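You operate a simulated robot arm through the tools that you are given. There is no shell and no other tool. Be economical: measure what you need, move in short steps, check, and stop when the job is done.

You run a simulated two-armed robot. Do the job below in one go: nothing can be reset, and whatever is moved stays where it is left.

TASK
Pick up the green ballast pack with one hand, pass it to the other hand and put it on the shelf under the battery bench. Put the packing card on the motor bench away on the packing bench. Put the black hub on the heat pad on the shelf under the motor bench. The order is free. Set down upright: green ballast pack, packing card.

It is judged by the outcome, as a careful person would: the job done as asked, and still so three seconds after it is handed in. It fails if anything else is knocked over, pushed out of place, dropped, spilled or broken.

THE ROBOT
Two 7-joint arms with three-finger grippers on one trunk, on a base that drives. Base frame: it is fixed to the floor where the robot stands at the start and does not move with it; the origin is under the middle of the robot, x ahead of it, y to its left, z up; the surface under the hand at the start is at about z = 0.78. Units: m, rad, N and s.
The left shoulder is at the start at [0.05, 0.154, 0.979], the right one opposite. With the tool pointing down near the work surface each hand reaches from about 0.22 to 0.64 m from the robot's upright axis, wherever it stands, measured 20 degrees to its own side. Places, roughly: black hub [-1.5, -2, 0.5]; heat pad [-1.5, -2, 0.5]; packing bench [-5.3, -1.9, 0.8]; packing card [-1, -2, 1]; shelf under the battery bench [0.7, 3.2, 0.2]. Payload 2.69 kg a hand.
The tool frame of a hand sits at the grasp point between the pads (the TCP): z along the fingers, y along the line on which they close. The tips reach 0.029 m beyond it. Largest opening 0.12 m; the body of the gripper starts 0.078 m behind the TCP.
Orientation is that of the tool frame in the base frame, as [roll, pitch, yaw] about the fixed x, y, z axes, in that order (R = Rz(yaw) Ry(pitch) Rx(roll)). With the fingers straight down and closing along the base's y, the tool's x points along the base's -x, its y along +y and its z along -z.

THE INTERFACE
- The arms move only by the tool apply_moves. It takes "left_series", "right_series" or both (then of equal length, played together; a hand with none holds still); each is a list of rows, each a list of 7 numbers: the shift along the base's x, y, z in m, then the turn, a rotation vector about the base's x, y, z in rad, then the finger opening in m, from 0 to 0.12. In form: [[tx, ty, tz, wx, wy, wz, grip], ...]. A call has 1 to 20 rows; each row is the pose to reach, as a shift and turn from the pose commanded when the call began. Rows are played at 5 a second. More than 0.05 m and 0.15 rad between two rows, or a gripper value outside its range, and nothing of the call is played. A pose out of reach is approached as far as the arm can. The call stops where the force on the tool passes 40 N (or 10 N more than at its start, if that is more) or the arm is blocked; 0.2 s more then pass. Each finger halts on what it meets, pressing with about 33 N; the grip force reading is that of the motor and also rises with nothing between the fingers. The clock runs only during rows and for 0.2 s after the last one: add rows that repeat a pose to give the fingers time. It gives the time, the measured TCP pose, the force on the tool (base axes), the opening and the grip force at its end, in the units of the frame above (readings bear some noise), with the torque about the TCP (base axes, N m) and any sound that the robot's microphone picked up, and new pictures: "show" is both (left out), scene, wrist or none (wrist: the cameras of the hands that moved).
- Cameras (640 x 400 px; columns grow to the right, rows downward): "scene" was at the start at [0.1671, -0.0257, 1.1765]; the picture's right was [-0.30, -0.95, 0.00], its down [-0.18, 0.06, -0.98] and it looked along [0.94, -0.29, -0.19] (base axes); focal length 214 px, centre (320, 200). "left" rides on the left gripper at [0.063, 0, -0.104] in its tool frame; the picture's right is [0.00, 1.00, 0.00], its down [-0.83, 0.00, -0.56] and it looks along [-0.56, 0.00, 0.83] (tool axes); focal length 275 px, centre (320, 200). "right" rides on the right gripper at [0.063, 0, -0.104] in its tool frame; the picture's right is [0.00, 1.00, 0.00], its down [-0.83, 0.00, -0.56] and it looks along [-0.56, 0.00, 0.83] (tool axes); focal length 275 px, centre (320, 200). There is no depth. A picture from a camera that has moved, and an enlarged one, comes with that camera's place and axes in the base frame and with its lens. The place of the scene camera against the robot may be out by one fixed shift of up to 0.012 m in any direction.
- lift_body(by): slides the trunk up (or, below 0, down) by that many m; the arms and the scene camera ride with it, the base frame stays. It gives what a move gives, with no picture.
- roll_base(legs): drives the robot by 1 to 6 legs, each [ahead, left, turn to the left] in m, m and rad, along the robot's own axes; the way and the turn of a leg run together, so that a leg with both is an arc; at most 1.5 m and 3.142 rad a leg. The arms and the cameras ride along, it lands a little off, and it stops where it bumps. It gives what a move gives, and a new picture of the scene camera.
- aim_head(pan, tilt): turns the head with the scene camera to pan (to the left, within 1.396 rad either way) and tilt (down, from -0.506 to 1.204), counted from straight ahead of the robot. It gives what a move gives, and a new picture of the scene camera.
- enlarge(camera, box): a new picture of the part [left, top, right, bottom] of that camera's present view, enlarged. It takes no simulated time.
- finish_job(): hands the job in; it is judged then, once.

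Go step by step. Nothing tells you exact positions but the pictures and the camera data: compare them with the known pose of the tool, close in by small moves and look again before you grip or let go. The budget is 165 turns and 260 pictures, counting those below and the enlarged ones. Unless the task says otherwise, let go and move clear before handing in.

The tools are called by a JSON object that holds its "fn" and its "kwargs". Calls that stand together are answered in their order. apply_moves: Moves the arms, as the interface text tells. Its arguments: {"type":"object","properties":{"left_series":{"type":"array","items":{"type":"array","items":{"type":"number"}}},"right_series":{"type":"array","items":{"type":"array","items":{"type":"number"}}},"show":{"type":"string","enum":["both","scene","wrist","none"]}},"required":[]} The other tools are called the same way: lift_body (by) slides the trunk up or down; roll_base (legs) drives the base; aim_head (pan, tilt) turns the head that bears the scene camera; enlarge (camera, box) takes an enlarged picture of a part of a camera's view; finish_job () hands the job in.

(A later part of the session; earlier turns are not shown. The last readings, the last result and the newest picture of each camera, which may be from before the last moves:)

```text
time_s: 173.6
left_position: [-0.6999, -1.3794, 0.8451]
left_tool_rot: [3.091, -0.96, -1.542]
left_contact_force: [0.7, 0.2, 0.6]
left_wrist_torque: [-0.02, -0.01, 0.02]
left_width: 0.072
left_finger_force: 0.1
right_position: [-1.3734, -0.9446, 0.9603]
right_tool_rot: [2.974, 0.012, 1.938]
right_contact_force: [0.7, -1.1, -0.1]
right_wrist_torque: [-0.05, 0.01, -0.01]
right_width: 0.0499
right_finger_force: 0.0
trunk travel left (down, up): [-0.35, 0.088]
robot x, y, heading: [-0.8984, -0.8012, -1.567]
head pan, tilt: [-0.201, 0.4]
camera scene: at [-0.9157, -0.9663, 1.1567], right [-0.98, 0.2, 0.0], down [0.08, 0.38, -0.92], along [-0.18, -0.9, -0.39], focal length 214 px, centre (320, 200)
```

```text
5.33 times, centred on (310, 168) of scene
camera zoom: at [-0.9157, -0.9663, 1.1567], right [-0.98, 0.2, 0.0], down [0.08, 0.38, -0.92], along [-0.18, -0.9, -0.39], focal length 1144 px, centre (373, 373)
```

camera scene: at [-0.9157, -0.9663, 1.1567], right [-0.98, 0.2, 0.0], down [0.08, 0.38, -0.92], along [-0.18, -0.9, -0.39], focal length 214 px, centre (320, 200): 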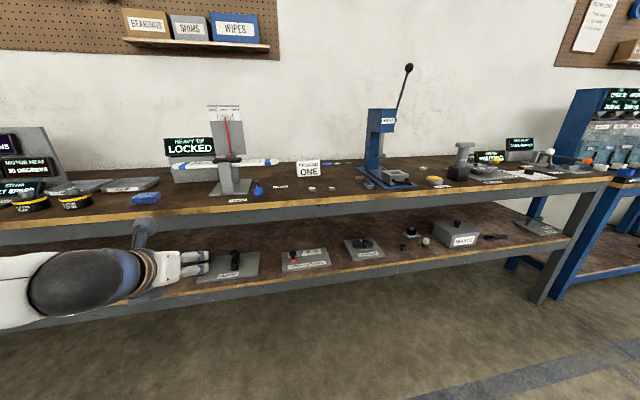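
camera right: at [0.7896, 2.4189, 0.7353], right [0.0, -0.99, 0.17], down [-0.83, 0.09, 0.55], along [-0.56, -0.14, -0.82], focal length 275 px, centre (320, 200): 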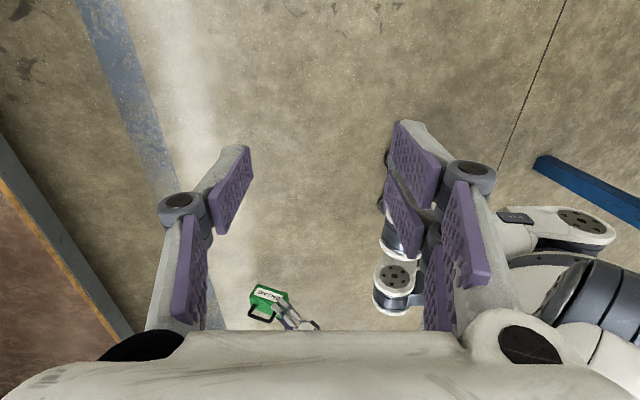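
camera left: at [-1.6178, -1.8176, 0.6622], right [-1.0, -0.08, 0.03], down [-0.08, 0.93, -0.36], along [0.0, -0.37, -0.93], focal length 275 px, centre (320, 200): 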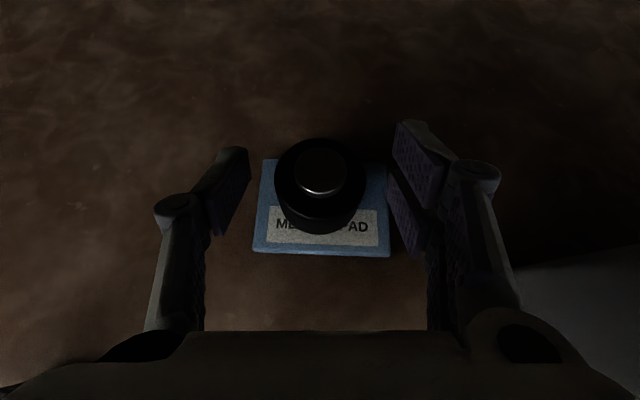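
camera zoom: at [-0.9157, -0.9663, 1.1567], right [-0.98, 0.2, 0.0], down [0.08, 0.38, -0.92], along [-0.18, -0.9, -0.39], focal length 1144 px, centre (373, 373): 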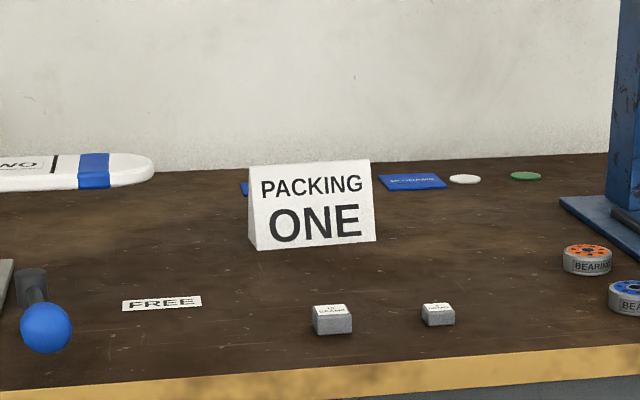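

The card's front face spans x≈-1.01 to -1.12 at y≈-1.97, with its top at z≈0.93. I un-tuck the right hand (fingers closing along y) and turn the left hand out to its side, clear of the bench.

{"fn": "apply_moves", "kwargs": {"right_series": [[0.02, -0.025, 0.005, 0, 0, 0.1, 0.09], [0.04, -0.05, 0.01, 0, 0, 0.2, 0.09], [0.06, -0.075, 0.015, 0, 0, 0.3, 0.09], [0.08, -0.1, 0.02, 0, 0, 0.4, 0.09], [0.1, -0.125, 0.025, 0, 0, 0.5, 0.09], [0.12, -0.15, 0.03, 0, 0, 0.6, 0.09], [0.14, -0.175, 0.035, 0, 0, 0.7, 0.09], [0.16, -0.2, 0.04, 0, 0, 0.8, 0.09], [0.18, -0.225, 0.045, 0, 0, 0.9, 0.09], [0.2, -0.25, 0.05, 0, 0, 1.0, 0.09], [0.22, -0.28, 0.05, 0, 0, 1.1, 0.09], [0.24, -0.31, 0.05, 0, 0, 1.2, 0.09], [0.24, -0.31, 0.05, 0, 0, 1.2, 0.09]], "left_series": [[0.025, 0.03, 0.01, 0, 0, 0.13, 0.072], [0.05, 0.06, 0.02, 0, 0, 0.26, 0.072], [0.075, 0.09, 0.03, 0, 0, 0.39, 0.072], [0.1, 0.12, 0.04, 0, 0, 0.52, 0.072], [0.125, 0.15, 0.05, 0, 0, 0.65, 0.072], [0.15, 0.18, 0.06, 0, 0, 0.78, 0.072], [0.175, 0.21, 0.07, 0, 0, 0.91, 0.072], [0.2, 0.24, 0.08, 0, 0, 1.04, 0.072], [0.225, 0.27, 0.09, 0, 0, 1.17, 0.072], [0.25, 0.3, 0.1, 0, 0, 1.3, 0.072], [0.275, 0.33, 0.1, 0, 0, 1.43, 0.072], [0.3, 0.36, 0.1, 0, 0, 1.56, 0.072], [0.3, 0.36, 0.1, 0, 0, 1.56, 0.072]], "show": "both"}}

```text
time_s: 176.4
left_position: [-0.4684, -1.0832, 0.851]
left_tool_rot: [3.094, -0.957, 0.021]
left_contact_force: [-0.2, 0.1, -0.5]
left_wrist_torque: [-0.01, -0.05, -0.02]
left_width: 0.0721
left_finger_force: 0.0
left hand out of reach, approached as far as the arm can: row 6, 7, 8, 9, 10, 11, 12, 13
right_position: [-1.1322, -1.2552, 1.0114]
right_tool_rot: [2.972, 0.011, 3.137]
right_contact_force: [1.0, -0.4, 0.1]
right_wrist_torque: [-0.02, -0.02, 0.01]
right_width: 0.0899
right_finger_force: 0.0
right hand out of reach, approached as far as the arm can: row 7, 8, 9, 10
trunk travel left (down, up): [-0.35, 0.088]
robot x, y, heading: [-0.8994, -0.8006, -1.566]
head pan, tilt: [-0.201, 0.4]
camera scene: at [-0.9158, -0.9661, 1.1568], right [-0.98, 0.2, 0.0], down [0.08, 0.38, -0.92], along [-0.18, -0.9, -0.39], focal length 214 px, centre (320, 200)
camera right: at [-1.1963, -1.2731, 1.1124], right [0.0, 0.99, 0.17], down [0.82, -0.09, 0.56], along [0.57, 0.14, -0.81], focal length 275 px, centre (320, 200)
camera left: at [-0.5169, -1.0799, 0.961], right [-0.02, -1.0, 0.02], down [-0.93, 0.01, -0.36], along [0.36, -0.03, -0.93], focal length 275 px, centre (320, 200)
```

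scene: 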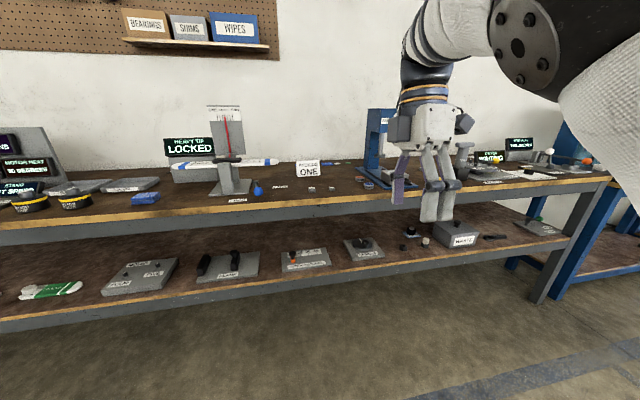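
right: 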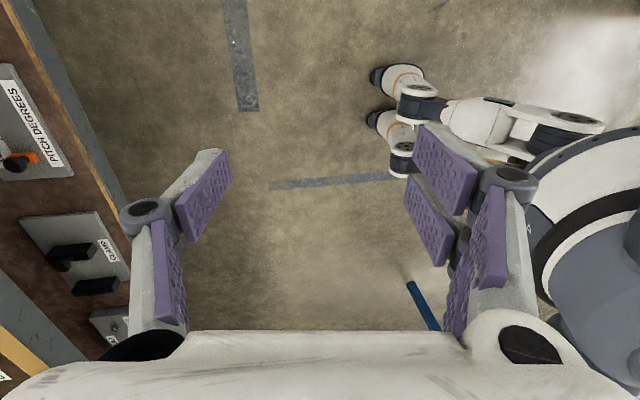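
left: 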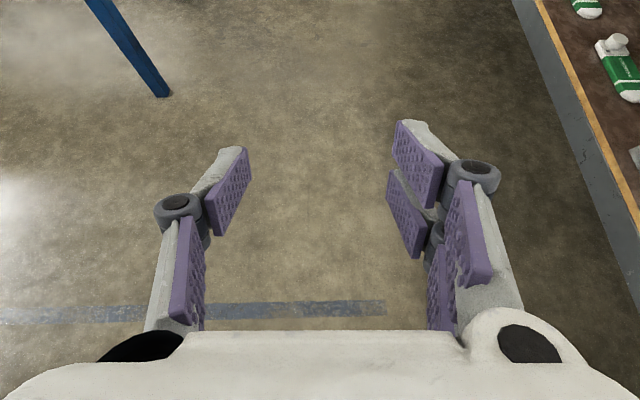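

I fix the right tool's small tilt, and raise the left hand and pull it back a little more before driving in.

{"fn": "apply_moves", "kwargs": {"right_series": [[0, 0, 0.01, -0.085, 0, 0, 0.09], [0, 0, 0.02, -0.17, 0, 0, 0.09], [0, -0.02, 0.03, -0.17, 0, 0, 0.09], [0, -0.02, 0.03, -0.17, 0, 0, 0.09]], "left_series": [[0.01, 0.02, 0.04, 0, 0, 0, 0.05], [0.02, 0.04, 0.07, 0, 0, 0, 0.05], [0.03, 0.06, 0.1, 0, 0, 0, 0.05], [0.03, 0.08, 0.12, 0, 0, 0, 0.05]], "show": "none"}}

```text
time_s: 177.4
left_position: [-0.5019, -1.0842, 0.8781]
left_tool_rot: [3.093, -0.959, 0.019]
left_contact_force: [-0.3, 0.0, 0.1]
left_wrist_torque: [0.0, 0.01, 0.01]
left_width: 0.0501
left_finger_force: 0.1
left hand out of reach, approached as far as the arm can: row 1, 2, 3, 4
right_position: [-1.1338, -1.2744, 1.041]
right_tool_rot: [-3.139, 0.015, 3.137]
right_contact_force: [0.5, -0.3, 0.4]
right_wrist_torque: [0.01, -0.01, 0.04]
right_width: 0.0899
right_finger_force: 0.1
right hand out of reach, approached as far as the arm can: row 2
trunk travel left (down, up): [-0.35, 0.088]
robot x, y, heading: [-0.899, -0.8001, -1.567]
head pan, tilt: [-0.201, 0.4]
```

The left arm is at its limit like that. I turn the left tool vertical, mirroring the right tuck that worked.

{"fn": "apply_moves", "kwargs": {"left_series": [[0.01, 0.01, 0.01, 0, 0.14, 0, 0.05], [0.02, 0.03, 0.02, 0, 0.28, 0, 0.05], [0.03, 0.05, 0.03, 0, 0.42, 0, 0.05], [0.04, 0.07, 0.04, 0, 0.56, 0, 0.05], [0.05, 0.09, 0.05, 0, 0.7, 0, 0.05], [0.06, 0.11, 0.06, 0, 0.84, 0, 0.05], [0.07, 0.13, 0.07, 0, 0.96, 0, 0.05], [0.07, 0.13, 0.08, 0, 0.96, 0, 0.05], [0.07, 0.13, 0.08, 0, 0.96, 0, 0.05]], "show": "none"}}

```text
time_s: 179.4
left_position: [-0.5185, -1.0691, 0.89]
left_tool_rot: [3.106, 0.003, 0.014]
left_contact_force: [0.2, -0.1, 0.8]
left_wrist_torque: [0.0, 0.0, 0.01]
left_width: 0.0499
left_finger_force: 0.0
left hand out of reach, approached as far as the arm can: row 1, 2, 3, 4, 5, 6, 7, 8, 9
right_position: [-1.1336, -1.275, 1.0411]
right_tool_rot: [3.14, 0.013, 3.138]
right_contact_force: [-1.0, -0.6, -0.3]
right_wrist_torque: [0.01, 0.0, 0.01]
right_width: 0.0901
right_finger_force: 0.1
trunk travel left (down, up): [-0.35, 0.088]
robot x, y, heading: [-0.8987, -0.8021, -1.568]
head pan, tilt: [-0.201, 0.4]
```

{"fn": "apply_moves", "kwargs": {"left_series": [[0.01, 0.0, 0.01, 0, 0, 0.14, 0.05], [0.02, 0.01, 0.02, 0, 0, 0.28, 0.05], [0.03, 0.02, 0.03, 0, 0, 0.42, 0.05], [0.04, 0.04, 0.04, 0, 0, 0.56, 0.05], [0.05, 0.06, 0.05, 0, 0, 0.7, 0.05], [0.06, 0.08, 0.06, 0, 0, 0.84, 0.05], [0.07, 0.1, 0.07, 0, 0, 0.98, 0.05], [0.08, 0.11, 0.07, 0, 0, 1.1, 0.05], [0.09, 0.12, 0.07, 0, 0, 1.2, 0.05], [0.09, 0.12, 0.07, 0, 0, 1.2, 0.05]], "show": "none"}}

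```text
time_s: 181.6
left_position: [-0.4285, -0.9481, 0.9603]
left_tool_rot: [3.106, 0.002, 1.212]
left_contact_force: [-1.1, 0.5, 0.6]
left_wrist_torque: [0.03, -0.01, 0.02]
left_width: 0.0498
left_finger_force: 0.1
left hand out of reach, approached as far as the arm can: row 1, 2
right_position: [-1.1336, -1.2747, 1.0411]
right_tool_rot: [-3.141, 0.014, 3.139]
right_contact_force: [0.1, 0.0, -0.6]
right_wrist_torque: [0.02, 0.01, 0.01]
right_width: 0.0902
right_finger_force: 0.0
trunk travel left (down, up): [-0.35, 0.088]
robot x, y, heading: [-0.903, -0.7987, -1.566]
head pan, tilt: [-0.201, 0.4]
```

Both are tucked properly. I drive in to the card.

{"fn": "roll_base", "kwargs": {"legs": [[0, 0.065, 0], [0.52, 0, 0]]}}

{"fn": "enlarge", "kwargs": {"camera": "right", "box": [0, 0, 640, 400]}}

```text
time_s: 185.4
left_position: [-0.3607, -1.4708, 0.9583]
left_tool_rot: [3.107, 0.001, 1.213]
left_contact_force: [0.1, -0.4, -0.5]
left_wrist_torque: [0.01, 0.01, 0.01]
left_width: 0.05
left_finger_force: 0.0
right_position: [-1.0648, -1.7969, 1.0396]
right_tool_rot: [3.14, 0.015, 3.141]
right_contact_force: [0.4, 1.1, 0.7]
right_wrist_torque: [0.0, 0.01, 0.0]
right_width: 0.0899
right_finger_force: 0.0
trunk travel left (down, up): [-0.35, 0.088]
robot x, y, heading: [-0.8308, -1.3227, -1.565]
head pan, tilt: [-0.201, 0.4]
camera scene: at [-0.8485, -1.4884, 1.1567], right [-0.98, 0.19, 0.0], down [0.08, 0.38, -0.92], along [-0.18, -0.9, -0.39], focal length 214 px, centre (320, 200)
```

scene: 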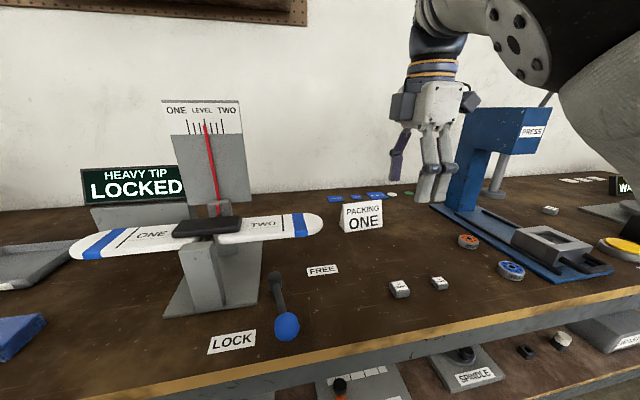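

```text
1.00 times, centred on (320, 200) of right (not enlarged: the box is as wide or as high as the picture)
camera zoom: at [-1.1292, -1.7979, 1.1432], right [0.0, 1.0, 0.0], down [0.82, 0.0, 0.57], along [0.57, 0.0, -0.82], focal length 275 px, centre (320, 200)
```

zoom: 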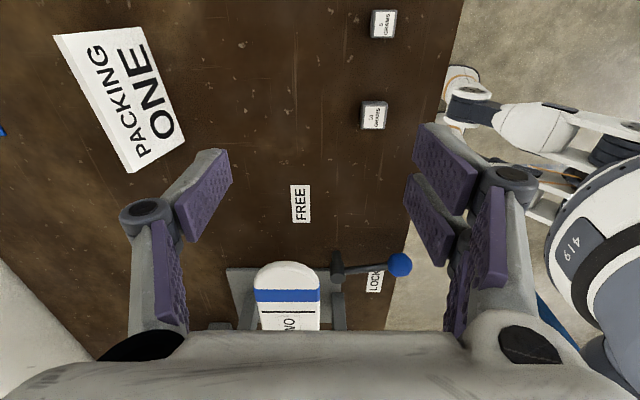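

The card's ridge is at about [-1.061, -1.975], turned ~0.09 rad. I drive 7 cm more, then move the hand over it.

{"fn": "roll_base", "kwargs": {"legs": [[0.07, 0, 0]]}}

{"fn": "apply_moves", "kwargs": {"right_series": [[0.002, -0.03, 0, 0, 0, 0.03, 0.09], [0.004, -0.06, 0, 0, 0, 0.06, 0.09], [0.004, -0.09, 0, 0, 0, 0.09, 0.09], [0.004, -0.108, -0.02, 0, 0, 0.09, 0.09], [0.004, -0.108, -0.04, 0, 0, 0.09, 0.09], [0.004, -0.108, -0.05, 0, 0, 0.09, 0.09], [0.004, -0.108, -0.05, 0, 0, 0.09, 0.09]], "show": "both"}}

```text
time_s: 186.4
left_position: [-0.3598, -1.5399, 0.9595]
left_tool_rot: [3.106, 0.001, 1.213]
left_contact_force: [-0.1, 0.5, -0.9]
left_wrist_torque: [0.0, -0.01, -0.02]
left_width: 0.0498
left_finger_force: 0.1
right_position: [-1.065, -1.8682, 1.0407]
right_tool_rot: [3.141, 0.014, -3.141]
right_contact_force: [0.7, 1.0, 0.3]
right_wrist_torque: [0.05, 0.02, 0.02]
right_width: 0.0899
right_finger_force: 0.0
trunk travel left (down, up): [-0.35, 0.088]
robot x, y, heading: [-0.8325, -1.3916, -1.564]
head pan, tilt: [-0.201, 0.4]
camera scene: at [-0.848, -1.5594, 1.1566], right [-0.98, 0.19, 0.0], down [0.08, 0.38, -0.92], along [-0.18, -0.9, -0.39], focal length 214 px, centre (320, 200)
```

scene: 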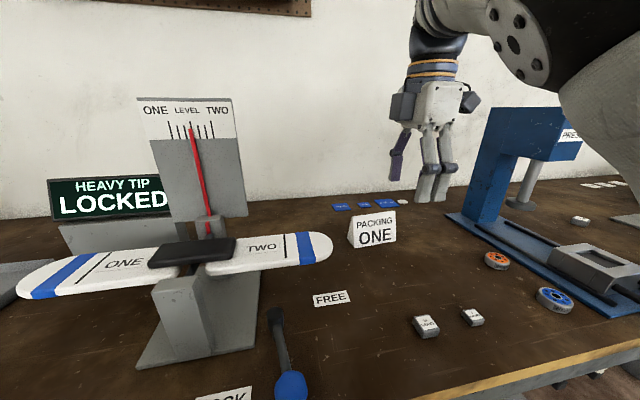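

```text
time_s: 188.0
left_position: [-0.3596, -1.5395, 0.9605]
left_tool_rot: [3.108, 0.001, 1.215]
left_contact_force: [0.6, -0.3, 0.4]
left_wrist_torque: [0.04, 0.05, 0.0]
left_width: 0.05
left_finger_force: 0.0
right_position: [-1.0576, -1.9569, 0.9896]
right_tool_rot: [-3.14, 0.011, -3.052]
right_contact_force: [-0.2, 0.2, 0.6]
right_wrist_torque: [0.01, 0.02, 0.02]
right_width: 0.0902
right_finger_force: 0.1
right hand out of reach, approached as far as the arm can: row 3, 4, 5, 6, 7
trunk travel left (down, up): [-0.35, 0.088]
robot x, y, heading: [-0.8322, -1.3901, -1.564]
head pan, tilt: [-0.201, 0.4]
camera scene: at [-0.848, -1.5588, 1.1567], right [-0.98, 0.19, 0.0], down [0.08, 0.38, -0.92], along [-0.18, -0.9, -0.39], focal length 214 px, centre (320, 200)
camera right: at [-1.1209, -1.9642, 1.0928], right [-0.09, 1.0, 0.0], down [0.82, 0.08, 0.57], along [0.56, 0.05, -0.82], focal length 275 px, centre (320, 200)
```

scene: 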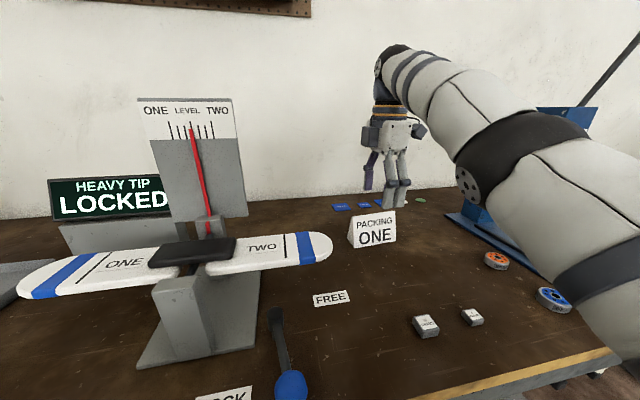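
right: 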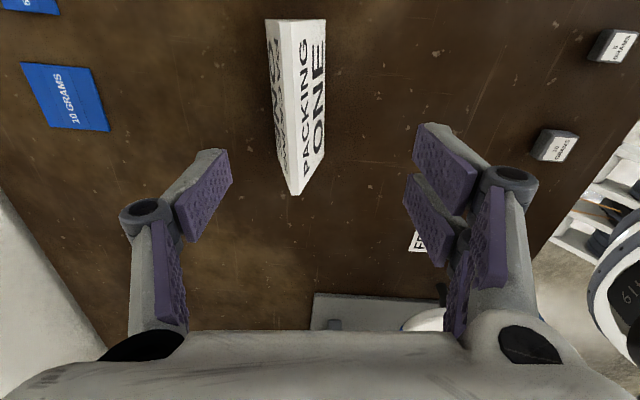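

Seen from above, the ridge centre is at [-1.063, -1.980]. I nudge the base forward 2.5 cm to reach it.

{"fn": "roll_base", "kwargs": {"legs": [[0.025, 0, 0]]}}

{"fn": "apply_moves", "kwargs": {"right_series": [[-0.003, 0, -0.02, 0, 0, 0.01, 0.09], [-0.005, 0, -0.04, 0, 0, 0.015, 0.09], [-0.005, 0, -0.04, 0, 0, 0.015, 0.09]], "show": "wrist"}}

```text
time_s: 188.8
left_position: [-0.3597, -1.5653, 0.9591]
left_tool_rot: [3.106, -0.001, 1.215]
left_contact_force: [0.4, -0.1, -0.4]
left_wrist_torque: [0.08, 0.02, 0.0]
left_width: 0.0503
left_finger_force: 0.1
right_position: [-1.0576, -1.9833, 0.9902]
right_tool_rot: [3.141, 0.013, -3.055]
right_contact_force: [0.2, -0.2, -0.1]
right_wrist_torque: [0.04, -0.01, 0.01]
right_width: 0.0897
right_finger_force: 0.1
trunk travel left (down, up): [-0.35, 0.088]
robot x, y, heading: [-0.8329, -1.4167, -1.568]
head pan, tilt: [-0.201, 0.4]
camera scene: at [-0.8478, -1.5843, 1.1566], right [-0.98, 0.19, 0.0], down [0.08, 0.38, -0.92], along [-0.18, -0.9, -0.39], focal length 214 px, centre (320, 200)
```

scene: 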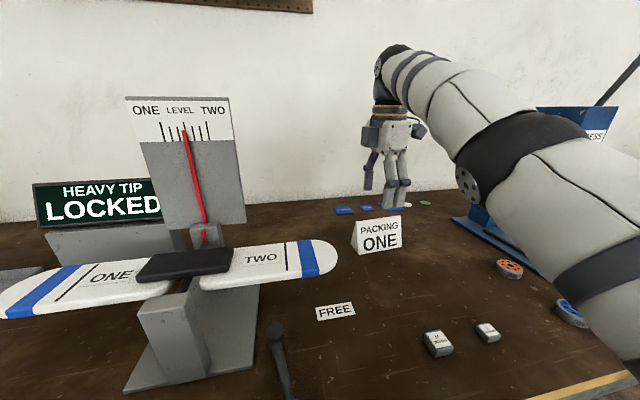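

```text
time_s: 189.6
left_position: [-0.3591, -1.5653, 0.96]
left_tool_rot: [3.107, 0.002, 1.215]
left_contact_force: [-0.4, -0.7, 0.0]
left_wrist_torque: [0.05, 0.01, -0.01]
left_width: 0.0502
left_finger_force: 0.0
right_position: [-1.0623, -1.9945, 0.9552]
right_tool_rot: [-3.141, 0.011, -3.038]
right_contact_force: [0.1, 0.0, 0.1]
right_wrist_torque: [0.02, -0.02, 0.02]
right_width: 0.0902
right_finger_force: 0.1
right hand out of reach, approached as far as the arm can: row 1, 2, 3
trunk travel left (down, up): [-0.35, 0.088]
robot x, y, heading: [-0.8322, -1.4171, -1.569]
head pan, tilt: [-0.201, 0.4]
camera right: at [-1.1257, -2.002, 1.0574], right [-0.11, 0.99, 0.0], down [0.82, 0.09, 0.57], along [0.56, 0.06, -0.82], focal length 275 px, centre (320, 200)
```

right: 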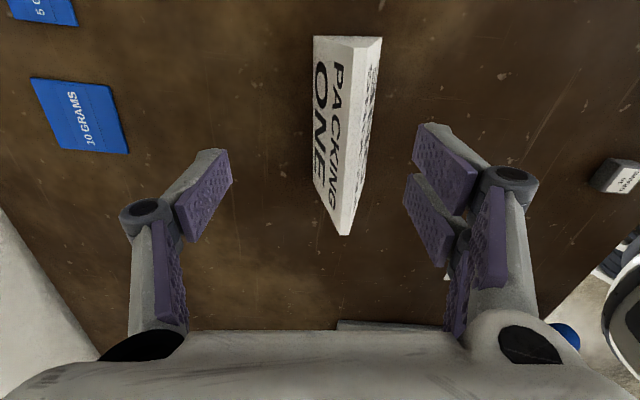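

The hand overshot by ~1.5 cm in y. I correct that and lower more.

{"fn": "apply_moves", "kwargs": {"right_series": [[0, 0.008, 0, 0, 0, 0, 0.09], [0, 0.015, -0.005, 0, 0, 0, 0.09], [0, 0.015, -0.01, 0, 0, 0, 0.09]], "show": "wrist"}}

```text
time_s: 190.4
left_position: [-0.3599, -1.5644, 0.9589]
left_tool_rot: [3.106, 0.002, 1.215]
left_contact_force: [0.1, -0.3, 0.2]
left_wrist_torque: [0.02, 0.01, -0.02]
left_width: 0.0502
left_finger_force: 0.0
right_position: [-1.063, -1.9947, 0.9543]
right_tool_rot: [3.141, 0.014, -3.038]
right_contact_force: [0.1, -0.7, 0.4]
right_wrist_torque: [0.01, 0.01, 0.01]
right_width: 0.0899
right_finger_force: 0.1
right hand out of reach, approached as far as the arm can: row 1, 2, 3
trunk travel left (down, up): [-0.35, 0.088]
robot x, y, heading: [-0.8318, -1.4178, -1.567]
head pan, tilt: [-0.201, 0.4]
camera right: at [-1.1267, -2.0021, 1.0572], right [-0.11, 0.99, 0.0], down [0.82, 0.09, 0.57], along [0.56, 0.06, -0.82], focal length 275 px, centre (320, 200)
```

right: 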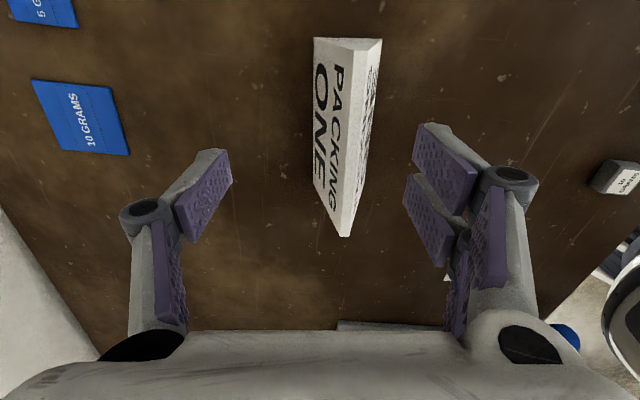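

The arm is at its limit there, so I use the base for y (back 1.5 cm) and the trunk for height.

{"fn": "roll_base", "kwargs": {"legs": [[-0.016, 0, 0]]}}

{"fn": "lift_body", "kwargs": {"by": -0.02}}

{"fn": "enlarge", "kwargs": {"camera": "right", "box": [0, 0, 640, 400]}}

```text
time_s: 191.2
left_position: [-0.3589, -1.5473, 0.9597]
left_tool_rot: [3.106, 0.002, 1.213]
left_contact_force: [-0.7, 0.5, -0.6]
left_wrist_torque: [-0.03, 0.02, 0.03]
left_width: 0.0502
left_finger_force: 0.0
right_position: [-1.0624, -1.9779, 0.9554]
right_tool_rot: [3.141, 0.012, -3.036]
right_contact_force: [0.5, 0.3, -0.6]
right_wrist_torque: [-0.01, 0.0, -0.01]
right_width: 0.0901
right_finger_force: 0.0
trunk travel left (down, up): [-0.35, 0.088]
robot x, y, heading: [-0.8299, -1.4007, -1.565]
head pan, tilt: [-0.201, 0.4]
camera scene: at [-0.8479, -1.5667, 1.1569], right [-0.98, 0.19, 0.0], down [0.08, 0.38, -0.92], along [-0.18, -0.9, -0.39], focal length 214 px, centre (320, 200)
```

scene: 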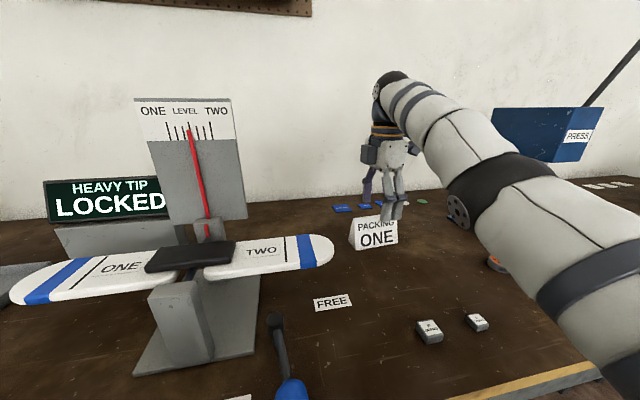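

```text
time_s: 191.9
left_position: [-0.3602, -1.5484, 0.9388]
left_tool_rot: [3.107, 0.002, 1.213]
left_contact_force: [-0.9, -0.6, -0.6]
left_wrist_torque: [-0.02, -0.01, 0.01]
left_width: 0.0496
left_finger_force: 0.1
right_position: [-1.0632, -1.9826, 0.9251]
right_tool_rot: [3.121, 0.015, -3.038]
right_contact_force: [-0.2, -0.3, 0.5]
right_wrist_torque: [0.0, 0.01, 0.0]
right_width: 0.0901
right_finger_force: 0.0
trunk travel left (down, up): [-0.33, 0.108]
robot x, y, heading: [-0.8336, -1.4044, -1.56]
head pan, tilt: [-0.201, 0.4]
```

```text
1.00 times, centred on (320, 200) of right (not enlarged: the box is as wide or as high as the picture)
camera zoom: at [-1.1269, -1.9912, 1.0275], right [-0.11, 0.99, 0.02], down [0.82, 0.08, 0.57], along [0.56, 0.08, -0.82], focal length 275 px, centre (320, 200)
```

zoom: 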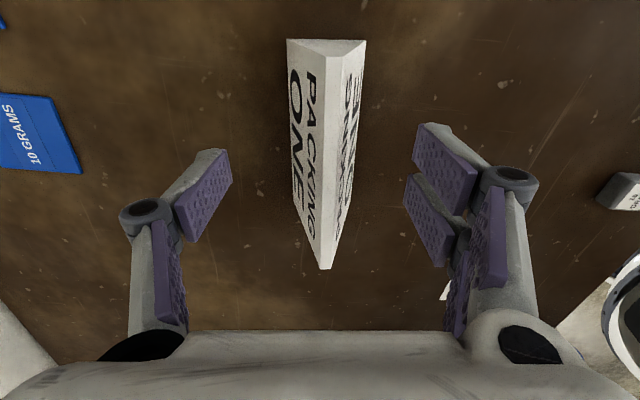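

It's centred well over the ridge. I drop the trunk 1 cm more and close gently.

{"fn": "lift_body", "kwargs": {"by": -0.01}}

{"fn": "apply_moves", "kwargs": {"right_series": [[0, 0, 0, 0, 0, 0, 0.06], [0, 0, 0, 0, 0, 0, 0.04], [0, 0, 0, 0, 0, 0, 0.02], [0, 0, 0, 0, 0, 0, 0.01], [0, 0, 0, 0, 0, 0, 0.01]], "show": "both"}}

```text
time_s: 192.4
left_position: [-0.3603, -1.5482, 0.9301]
left_tool_rot: [3.105, 0.002, 1.215]
left_contact_force: [0.6, 0.2, 0.2]
left_wrist_torque: [-0.02, 0.0, -0.02]
left_width: 0.0502
left_finger_force: 0.1
right_position: [-1.0627, -1.9825, 0.9157]
right_tool_rot: [3.118, 0.014, -3.037]
right_contact_force: [0.2, -0.3, 0.1]
right_wrist_torque: [0.02, 0.0, 0.01]
right_width: 0.0899
right_finger_force: 0.0
trunk travel left (down, up): [-0.32, 0.118]
robot x, y, heading: [-0.8329, -1.3997, -1.563]
head pan, tilt: [-0.201, 0.4]
```

```text
time_s: 193.6
left_position: [-0.3604, -1.5492, 0.9288]
left_tool_rot: [3.106, 0.003, 1.213]
left_contact_force: [-0.2, 0.2, 0.0]
left_wrist_torque: [0.0, 0.0, 0.0]
left_width: 0.0502
left_finger_force: 0.1
right_position: [-1.0644, -1.9831, 0.9143]
right_tool_rot: [3.117, 0.014, -3.037]
right_contact_force: [-0.4, -0.2, 0.6]
right_wrist_torque: [-0.03, -0.02, 0.01]
right_width: 0.0224
right_finger_force: 33.0
trunk travel left (down, up): [-0.32, 0.118]
robot x, y, heading: [-0.8279, -1.401, -1.566]
head pan, tilt: [-0.201, 0.4]
camera scene: at [-0.8479, -1.5784, 1.1235], right [-0.98, 0.19, 0.0], down [0.08, 0.38, -0.92], along [-0.18, -0.9, -0.39], focal length 214 px, centre (320, 200)
camera right: at [-1.1268, -1.9929, 1.0175], right [-0.11, 0.99, 0.02], down [0.82, 0.08, 0.57], along [0.56, 0.08, -0.82], focal length 275 px, centre (320, 200)
```

scene: 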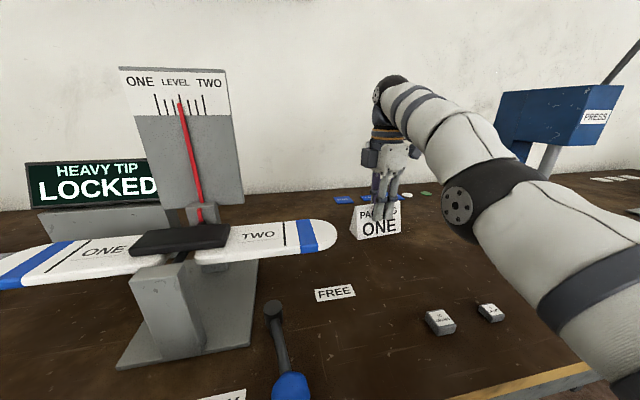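
right: 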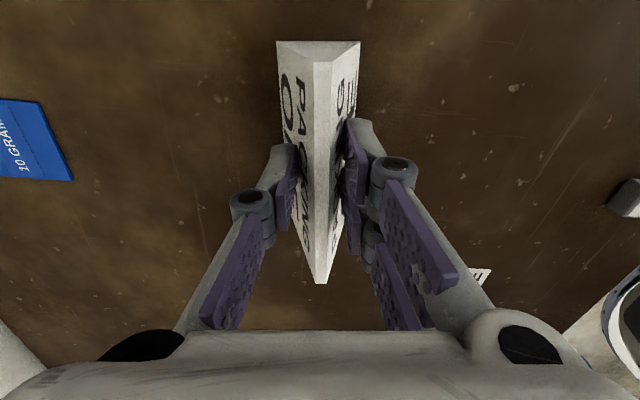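

The card is pinched, 0.022 wide. I lift with the trunk and check that it holds.

{"fn": "lift_body", "kwargs": {"by": 0.04}}

{"fn": "enlarge", "kwargs": {"camera": "right", "box": [120, 0, 520, 300]}}

{"fn": "enlarge", "kwargs": {"camera": "scene", "box": [310, 120, 470, 260]}}

```text
time_s: 194.5
left_position: [-0.3599, -1.5485, 0.9684]
left_tool_rot: [3.107, 0.001, 1.215]
left_contact_force: [0.5, -0.7, 0.2]
left_wrist_torque: [0.0, -0.03, -0.04]
left_width: 0.0501
left_finger_force: 0.0
right_position: [-1.064, -1.9768, 0.9818]
right_tool_rot: [-3.117, 0.011, -3.037]
right_contact_force: [-0.2, -0.3, -0.6]
right_wrist_torque: [0.0, -0.01, -0.03]
right_width: 0.022
right_finger_force: 33.5
trunk travel left (down, up): [-0.36, 0.078]
robot x, y, heading: [-0.8316, -1.4012, -1.566]
head pan, tilt: [-0.201, 0.4]
```

```text
1.33 times, centred on (320, 150) of right
camera zoom: at [-1.1268, -1.9819, 1.085], right [-0.11, 0.99, -0.02], down [0.82, 0.1, 0.56], along [0.56, 0.04, -0.83], focal length 367 px, centre (320, 267)
```

zoom: 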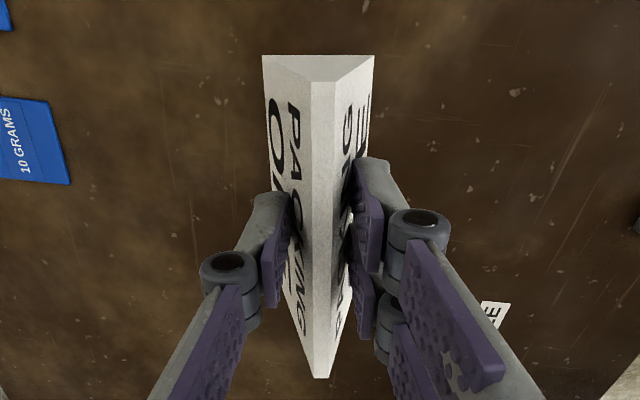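

```text
2.86 times, centred on (390, 190) of scene
camera zoom: at [-0.848, -1.5631, 1.1683], right [-0.98, 0.19, 0.0], down [0.08, 0.38, -0.92], along [-0.18, -0.9, -0.39], focal length 613 px, centre (120, 229)
```

zoom: 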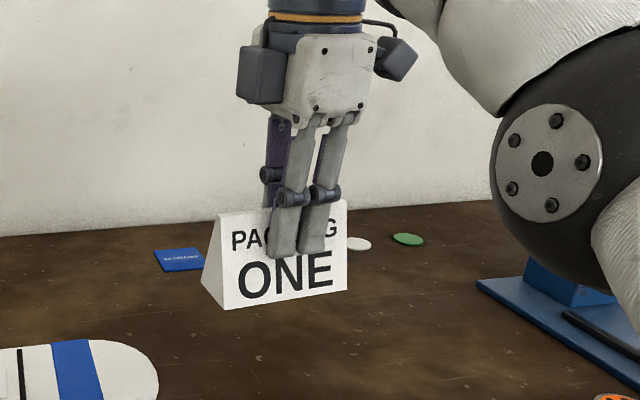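

The card is lifted and upright. I back out, turn towards the packing bench, and look.

{"fn": "roll_base", "kwargs": {"legs": [[-0.85, 0, 0], [0, 0, -1.57]]}}

{"fn": "aim_head", "kwargs": {"pan": 0.0, "tilt": 0.3}}

```text
time_s: 202.8
left_position: [-0.9833, -1.0326, 0.9697]
left_tool_rot: [3.107, 0.001, -0.352]
left_contact_force: [-0.1, 0.2, 0.2]
left_wrist_torque: [0.03, 0.01, 0.02]
left_width: 0.0502
left_finger_force: 0.1
right_position: [-1.414, -0.3328, 0.9823]
right_tool_rot: [-3.115, 0.011, 1.68]
right_contact_force: [0.6, 0.3, 0.4]
right_wrist_torque: [0.01, 0.0, 0.0]
right_width: 0.0216
right_finger_force: 33.1
trunk travel left (down, up): [-0.36, 0.078]
robot x, y, heading: [-0.8388, -0.5614, -3.136]
head pan, tilt: [-0.201, 0.4]
camera scene: at [-0.9999, -0.5422, 1.1684], right [0.19, 0.98, 0.0], down [0.38, -0.07, -0.92], along [-0.9, 0.17, -0.39], focal length 214 px, centre (320, 200)
```

scene: 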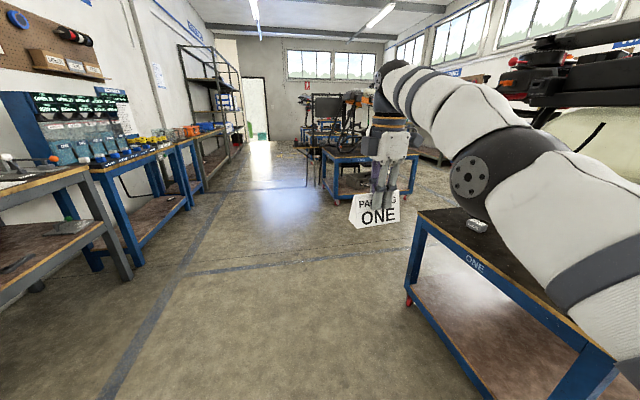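

```text
time_s: 203.5
left_position: [-0.982, -1.0325, 0.9687]
left_tool_rot: [3.106, 0.001, -0.352]
left_contact_force: [-0.2, -0.4, -0.7]
left_wrist_torque: [-0.01, 0.04, 0.0]
left_width: 0.0502
left_finger_force: 0.1
right_position: [-1.4141, -0.3328, 0.9828]
right_tool_rot: [-3.117, 0.012, 1.681]
right_contact_force: [-1.6, 0.8, -0.5]
right_wrist_torque: [0.02, 0.01, -0.01]
right_width: 0.0218
right_finger_force: 32.9
trunk travel left (down, up): [-0.36, 0.078]
robot x, y, heading: [-0.837, -0.5625, -3.135]
head pan, tilt: [0.0, 0.3]
camera scene: at [-1.0023, -0.5607, 1.1776], right [-0.01, 1.0, 0.0], down [0.3, 0.0, -0.96], along [-0.96, -0.01, -0.3], focal length 214 px, centre (320, 200)
```

scene: 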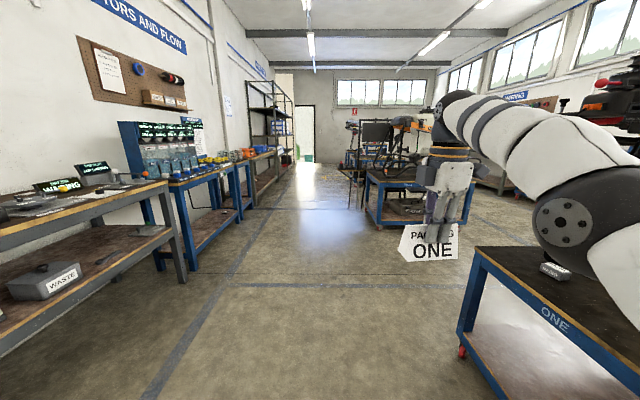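

Cart ONE is close on my right. I shift left for clearance, then drive along the aisle.

{"fn": "roll_base", "kwargs": {"legs": [[0, 0.32, 0], [1.4, 0, 0], [1.1, 0, 0]]}}

```text
time_s: 218.4
left_position: [-3.4936, -1.4, 0.9683]
left_tool_rot: [3.107, 0.002, -0.347]
left_contact_force: [0.3, 0.4, 0.9]
left_wrist_torque: [0.02, -0.06, -0.04]
left_width: 0.05
left_finger_force: 0.0
right_position: [-3.9296, -0.7013, 0.9823]
right_tool_rot: [-3.118, 0.012, 1.685]
right_contact_force: [-0.7, -1.2, -0.5]
right_wrist_torque: [0.01, -0.01, -0.02]
right_width: 0.021
right_finger_force: 32.8
trunk travel left (down, up): [-0.36, 0.078]
robot x, y, heading: [-3.3496, -0.9279, -3.127]
head pan, tilt: [0.0, 0.3]
camera scene: at [-3.5156, -0.9278, 1.1776], right [-0.02, 1.0, 0.0], down [0.3, 0.0, -0.96], along [-0.96, -0.01, -0.3], focal length 214 px, centre (320, 200)
```

scene: 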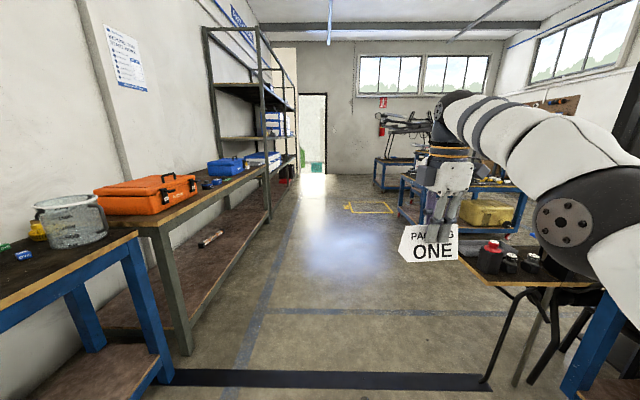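

The packing bench is ahead on the left (front edge y≈-1.57, x≈-4.3 to -6.3), with a table on the right. I check the grip on the card before going on.

{"fn": "enlarge", "kwargs": {"camera": "right", "box": [120, 0, 520, 300]}}

{"fn": "enlarge", "kwargs": {"camera": "scene", "box": [90, 110, 330, 260]}}

```text
1.33 times, centred on (320, 150) of right
camera zoom: at [-3.933, -0.638, 1.0855], right [0.99, 0.12, -0.02], down [0.11, -0.82, 0.56], along [0.05, -0.56, -0.83], focal length 367 px, centre (320, 267)
```

zoom: 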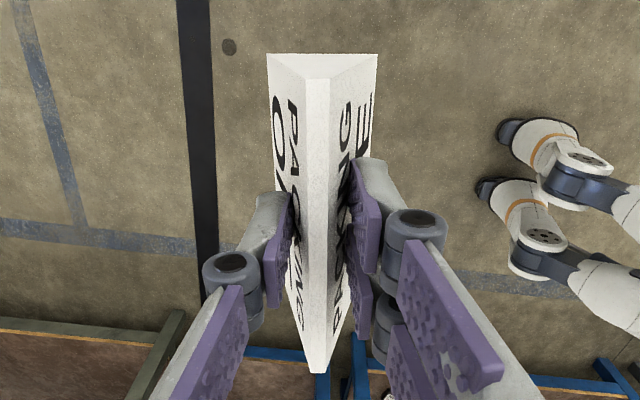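

```text
2.67 times, centred on (210, 185) of scene
camera zoom: at [-3.5156, -0.9278, 1.1776], right [-0.02, 1.0, 0.0], down [0.3, 0.0, -0.96], along [-0.96, -0.01, -0.3], focal length 572 px, centre (613, 240)
```

zoom: 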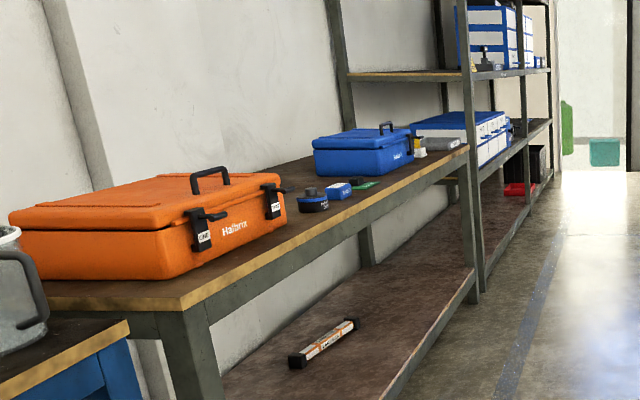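

The grip is holding. The bench has free space along its front edge, so I drive on and look again before turning.

{"fn": "roll_base", "kwargs": {"legs": [[1.0, 0.06, 0], [0.8, 0, 0]]}}

{"fn": "aim_head", "kwargs": {"pan": 1.2, "tilt": 0.4}}

```text
time_s: 227.5
left_position: [-5.2959, -1.4774, 0.9693]
left_tool_rot: [3.107, 0.001, -0.355]
left_contact_force: [-0.5, 0.0, -0.4]
left_wrist_torque: [0.01, 0.01, 0.0]
left_width: 0.0502
left_finger_force: 0.1
right_position: [-5.7259, -0.7758, 0.9825]
right_tool_rot: [-3.118, 0.01, 1.679]
right_contact_force: [-0.4, -0.3, -0.2]
right_wrist_torque: [-0.01, -0.02, -0.02]
right_width: 0.0202
right_finger_force: 32.4
trunk travel left (down, up): [-0.36, 0.078]
robot x, y, heading: [-5.1495, -1.0049, -3.129]
head pan, tilt: [0.0, 0.3]
camera scene: at [-5.3148, -1.0046, 1.1776], right [-0.01, 1.0, 0.0], down [0.3, 0.0, -0.96], along [-0.96, -0.01, -0.3], focal length 214 px, centre (320, 200)
```

scene: 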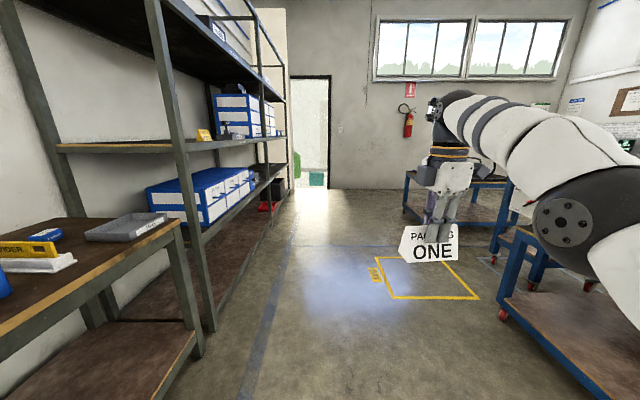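

```text
time_s: 228.9
left_position: [-5.2959, -1.4779, 0.9704]
left_tool_rot: [3.107, 0.002, -0.355]
left_contact_force: [-0.2, 0.5, 0.5]
left_wrist_torque: [0.01, 0.0, 0.02]
left_width: 0.0501
left_finger_force: 0.0
right_position: [-5.7258, -0.7746, 0.9832]
right_tool_rot: [-3.116, 0.01, 1.678]
right_contact_force: [0.5, 0.1, -1.1]
right_wrist_torque: [-0.03, 0.02, -0.01]
right_width: 0.0202
right_finger_force: 33.1
trunk travel left (down, up): [-0.36, 0.078]
robot x, y, heading: [-5.1514, -1.0052, -3.135]
head pan, tilt: [1.201, 0.4]
camera scene: at [-5.254, -1.0904, 1.1684], right [-0.94, 0.35, 0.0], down [0.14, 0.36, -0.92], along [-0.33, -0.86, -0.39], focal length 214 px, centre (320, 200)
```

scene: 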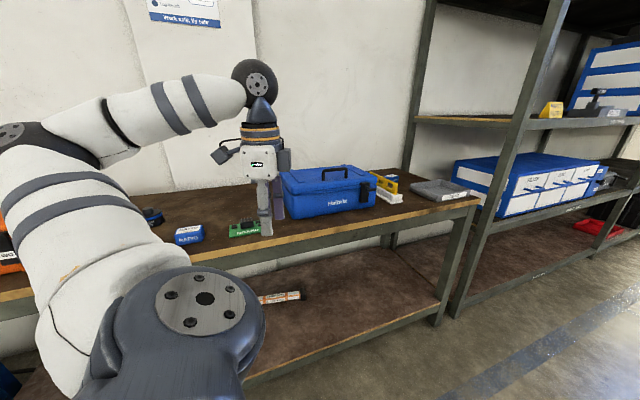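

The packing bench is beside me, with items around its middle. I turn left to face it and look.

{"fn": "roll_base", "kwargs": {"legs": [[0, 0, 1.57]]}}

{"fn": "aim_head", "kwargs": {"pan": -0.1, "tilt": 0.55}}

{"fn": "enlarge", "kwargs": {"camera": "right", "box": [0, 0, 640, 400]}}

```text
time_s: 233.1
left_position: [-4.6795, -1.1525, 0.9683]
left_tool_rot: [3.107, 0.002, 1.213]
left_contact_force: [-0.4, 0.4, 0.1]
left_wrist_torque: [0.0, 0.0, -0.01]
left_width: 0.0499
left_finger_force: 0.0
right_position: [-5.3821, -1.5805, 0.9826]
right_tool_rot: [-3.117, 0.01, -3.034]
right_contact_force: [0.0, -0.2, 0.2]
right_wrist_torque: [0.0, -0.01, -0.01]
right_width: 0.0199
right_finger_force: 32.7
trunk travel left (down, up): [-0.36, 0.078]
robot x, y, heading: [-5.1537, -1.0068, -1.561]
head pan, tilt: [1.201, 0.4]
camera scene: at [-5.0619, -1.1082, 1.1684], right [-0.36, -0.93, 0.0], down [-0.36, 0.14, -0.92], along [0.86, -0.33, -0.39], focal length 214 px, centre (320, 200)
```

scene: 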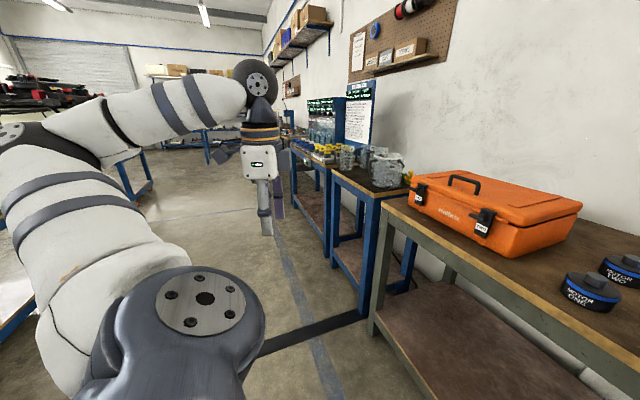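

```text
time_s: 234.6
left_position: [-4.6793, -1.1518, 0.9697]
left_tool_rot: [3.106, 0.002, 1.216]
left_contact_force: [-0.2, -0.5, 0.6]
left_wrist_torque: [-0.02, -0.02, -0.03]
left_width: 0.05
left_finger_force: 0.0
right_position: [-5.3822, -1.5806, 0.9828]
right_tool_rot: [-3.118, 0.011, -3.034]
right_contact_force: [0.1, -0.7, 0.0]
right_wrist_torque: [-0.02, 0.0, 0.0]
right_width: 0.02
right_finger_force: 32.8
trunk travel left (down, up): [-0.36, 0.078]
robot x, y, heading: [-5.1519, -1.0037, -1.565]
head pan, tilt: [-0.099, 0.55]
camera scene: at [-5.1567, -1.1648, 1.1547], right [-1.0, 0.09, 0.0], down [0.05, 0.52, -0.85], along [-0.08, -0.85, -0.52], focal length 214 px, centre (320, 200)
```

scene: 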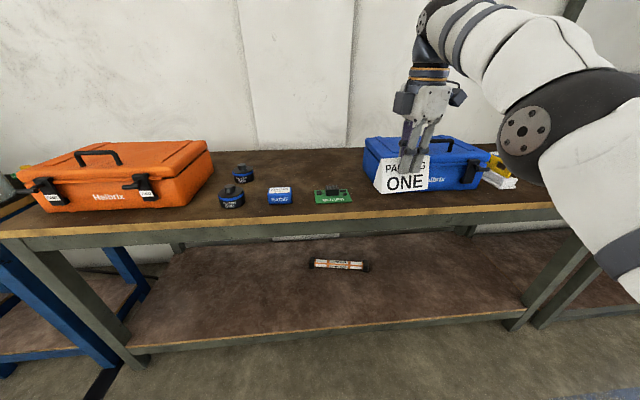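

```text
1.00 times, centred on (320, 200) of right (not enlarged: the box is as wide or as high as the picture)
camera zoom: at [-5.4447, -1.5853, 1.0856], right [-0.11, 0.99, -0.03], down [0.82, 0.1, 0.56], along [0.56, 0.04, -0.83], focal length 275 px, centre (320, 200)
```

zoom: 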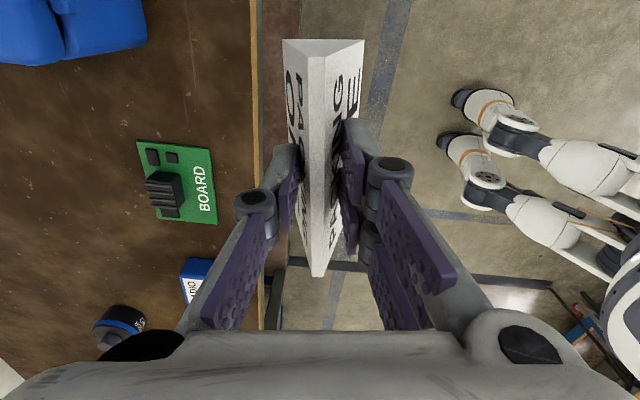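

The bench front edge is at y≈-1.645 and its top at z≈0.81. The clear spot is behind the radio and board, around [-5.16, -1.93]. I strafe left to line up and drive in.

{"fn": "roll_base", "kwargs": {"legs": [[0, 0.22, 0], [0.2, 0, 0]]}}

{"fn": "enlarge", "kwargs": {"camera": "right", "box": [0, 0, 640, 400]}}

```text
time_s: 238.1
left_position: [-4.4597, -1.3529, 0.9693]
left_tool_rot: [3.106, -0.001, 1.214]
left_contact_force: [0.2, 0.1, 0.5]
left_wrist_torque: [0.01, 0.0, 0.0]
left_width: 0.0502
left_finger_force: 0.2
right_position: [-5.1618, -1.7807, 0.9826]
right_tool_rot: [-3.117, 0.011, -3.036]
right_contact_force: [0.3, -0.2, -0.1]
right_wrist_torque: [0.04, 0.0, 0.02]
right_width: 0.0199
right_finger_force: 33.3
trunk travel left (down, up): [-0.36, 0.078]
robot x, y, heading: [-4.9311, -1.2072, -1.564]
head pan, tilt: [-0.099, 0.55]
camera scene: at [-4.938, -1.3653, 1.1546], right [-1.0, 0.09, 0.0], down [0.05, 0.52, -0.85], along [-0.08, -0.85, -0.52], focal length 214 px, centre (320, 200)
```

scene: 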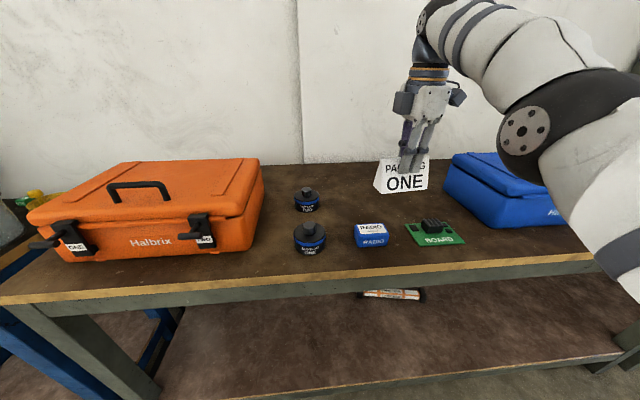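

```text
1.00 times, centred on (320, 200) of right (not enlarged: the box is as wide or as high as the picture)
camera zoom: at [-5.226, -1.7858, 1.0852], right [-0.11, 0.99, -0.02], down [0.82, 0.1, 0.56], along [0.56, 0.04, -0.83], focal length 275 px, centre (320, 200)
```

zoom: 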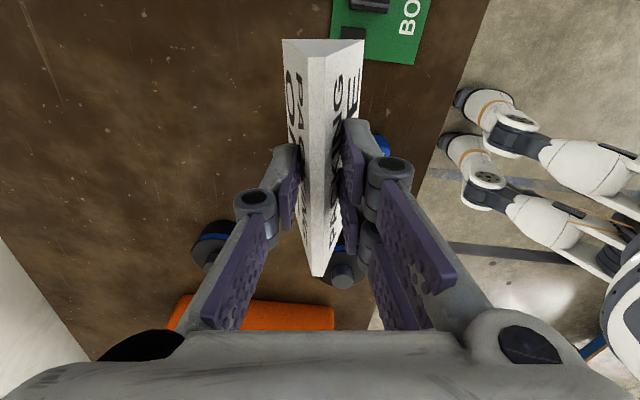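

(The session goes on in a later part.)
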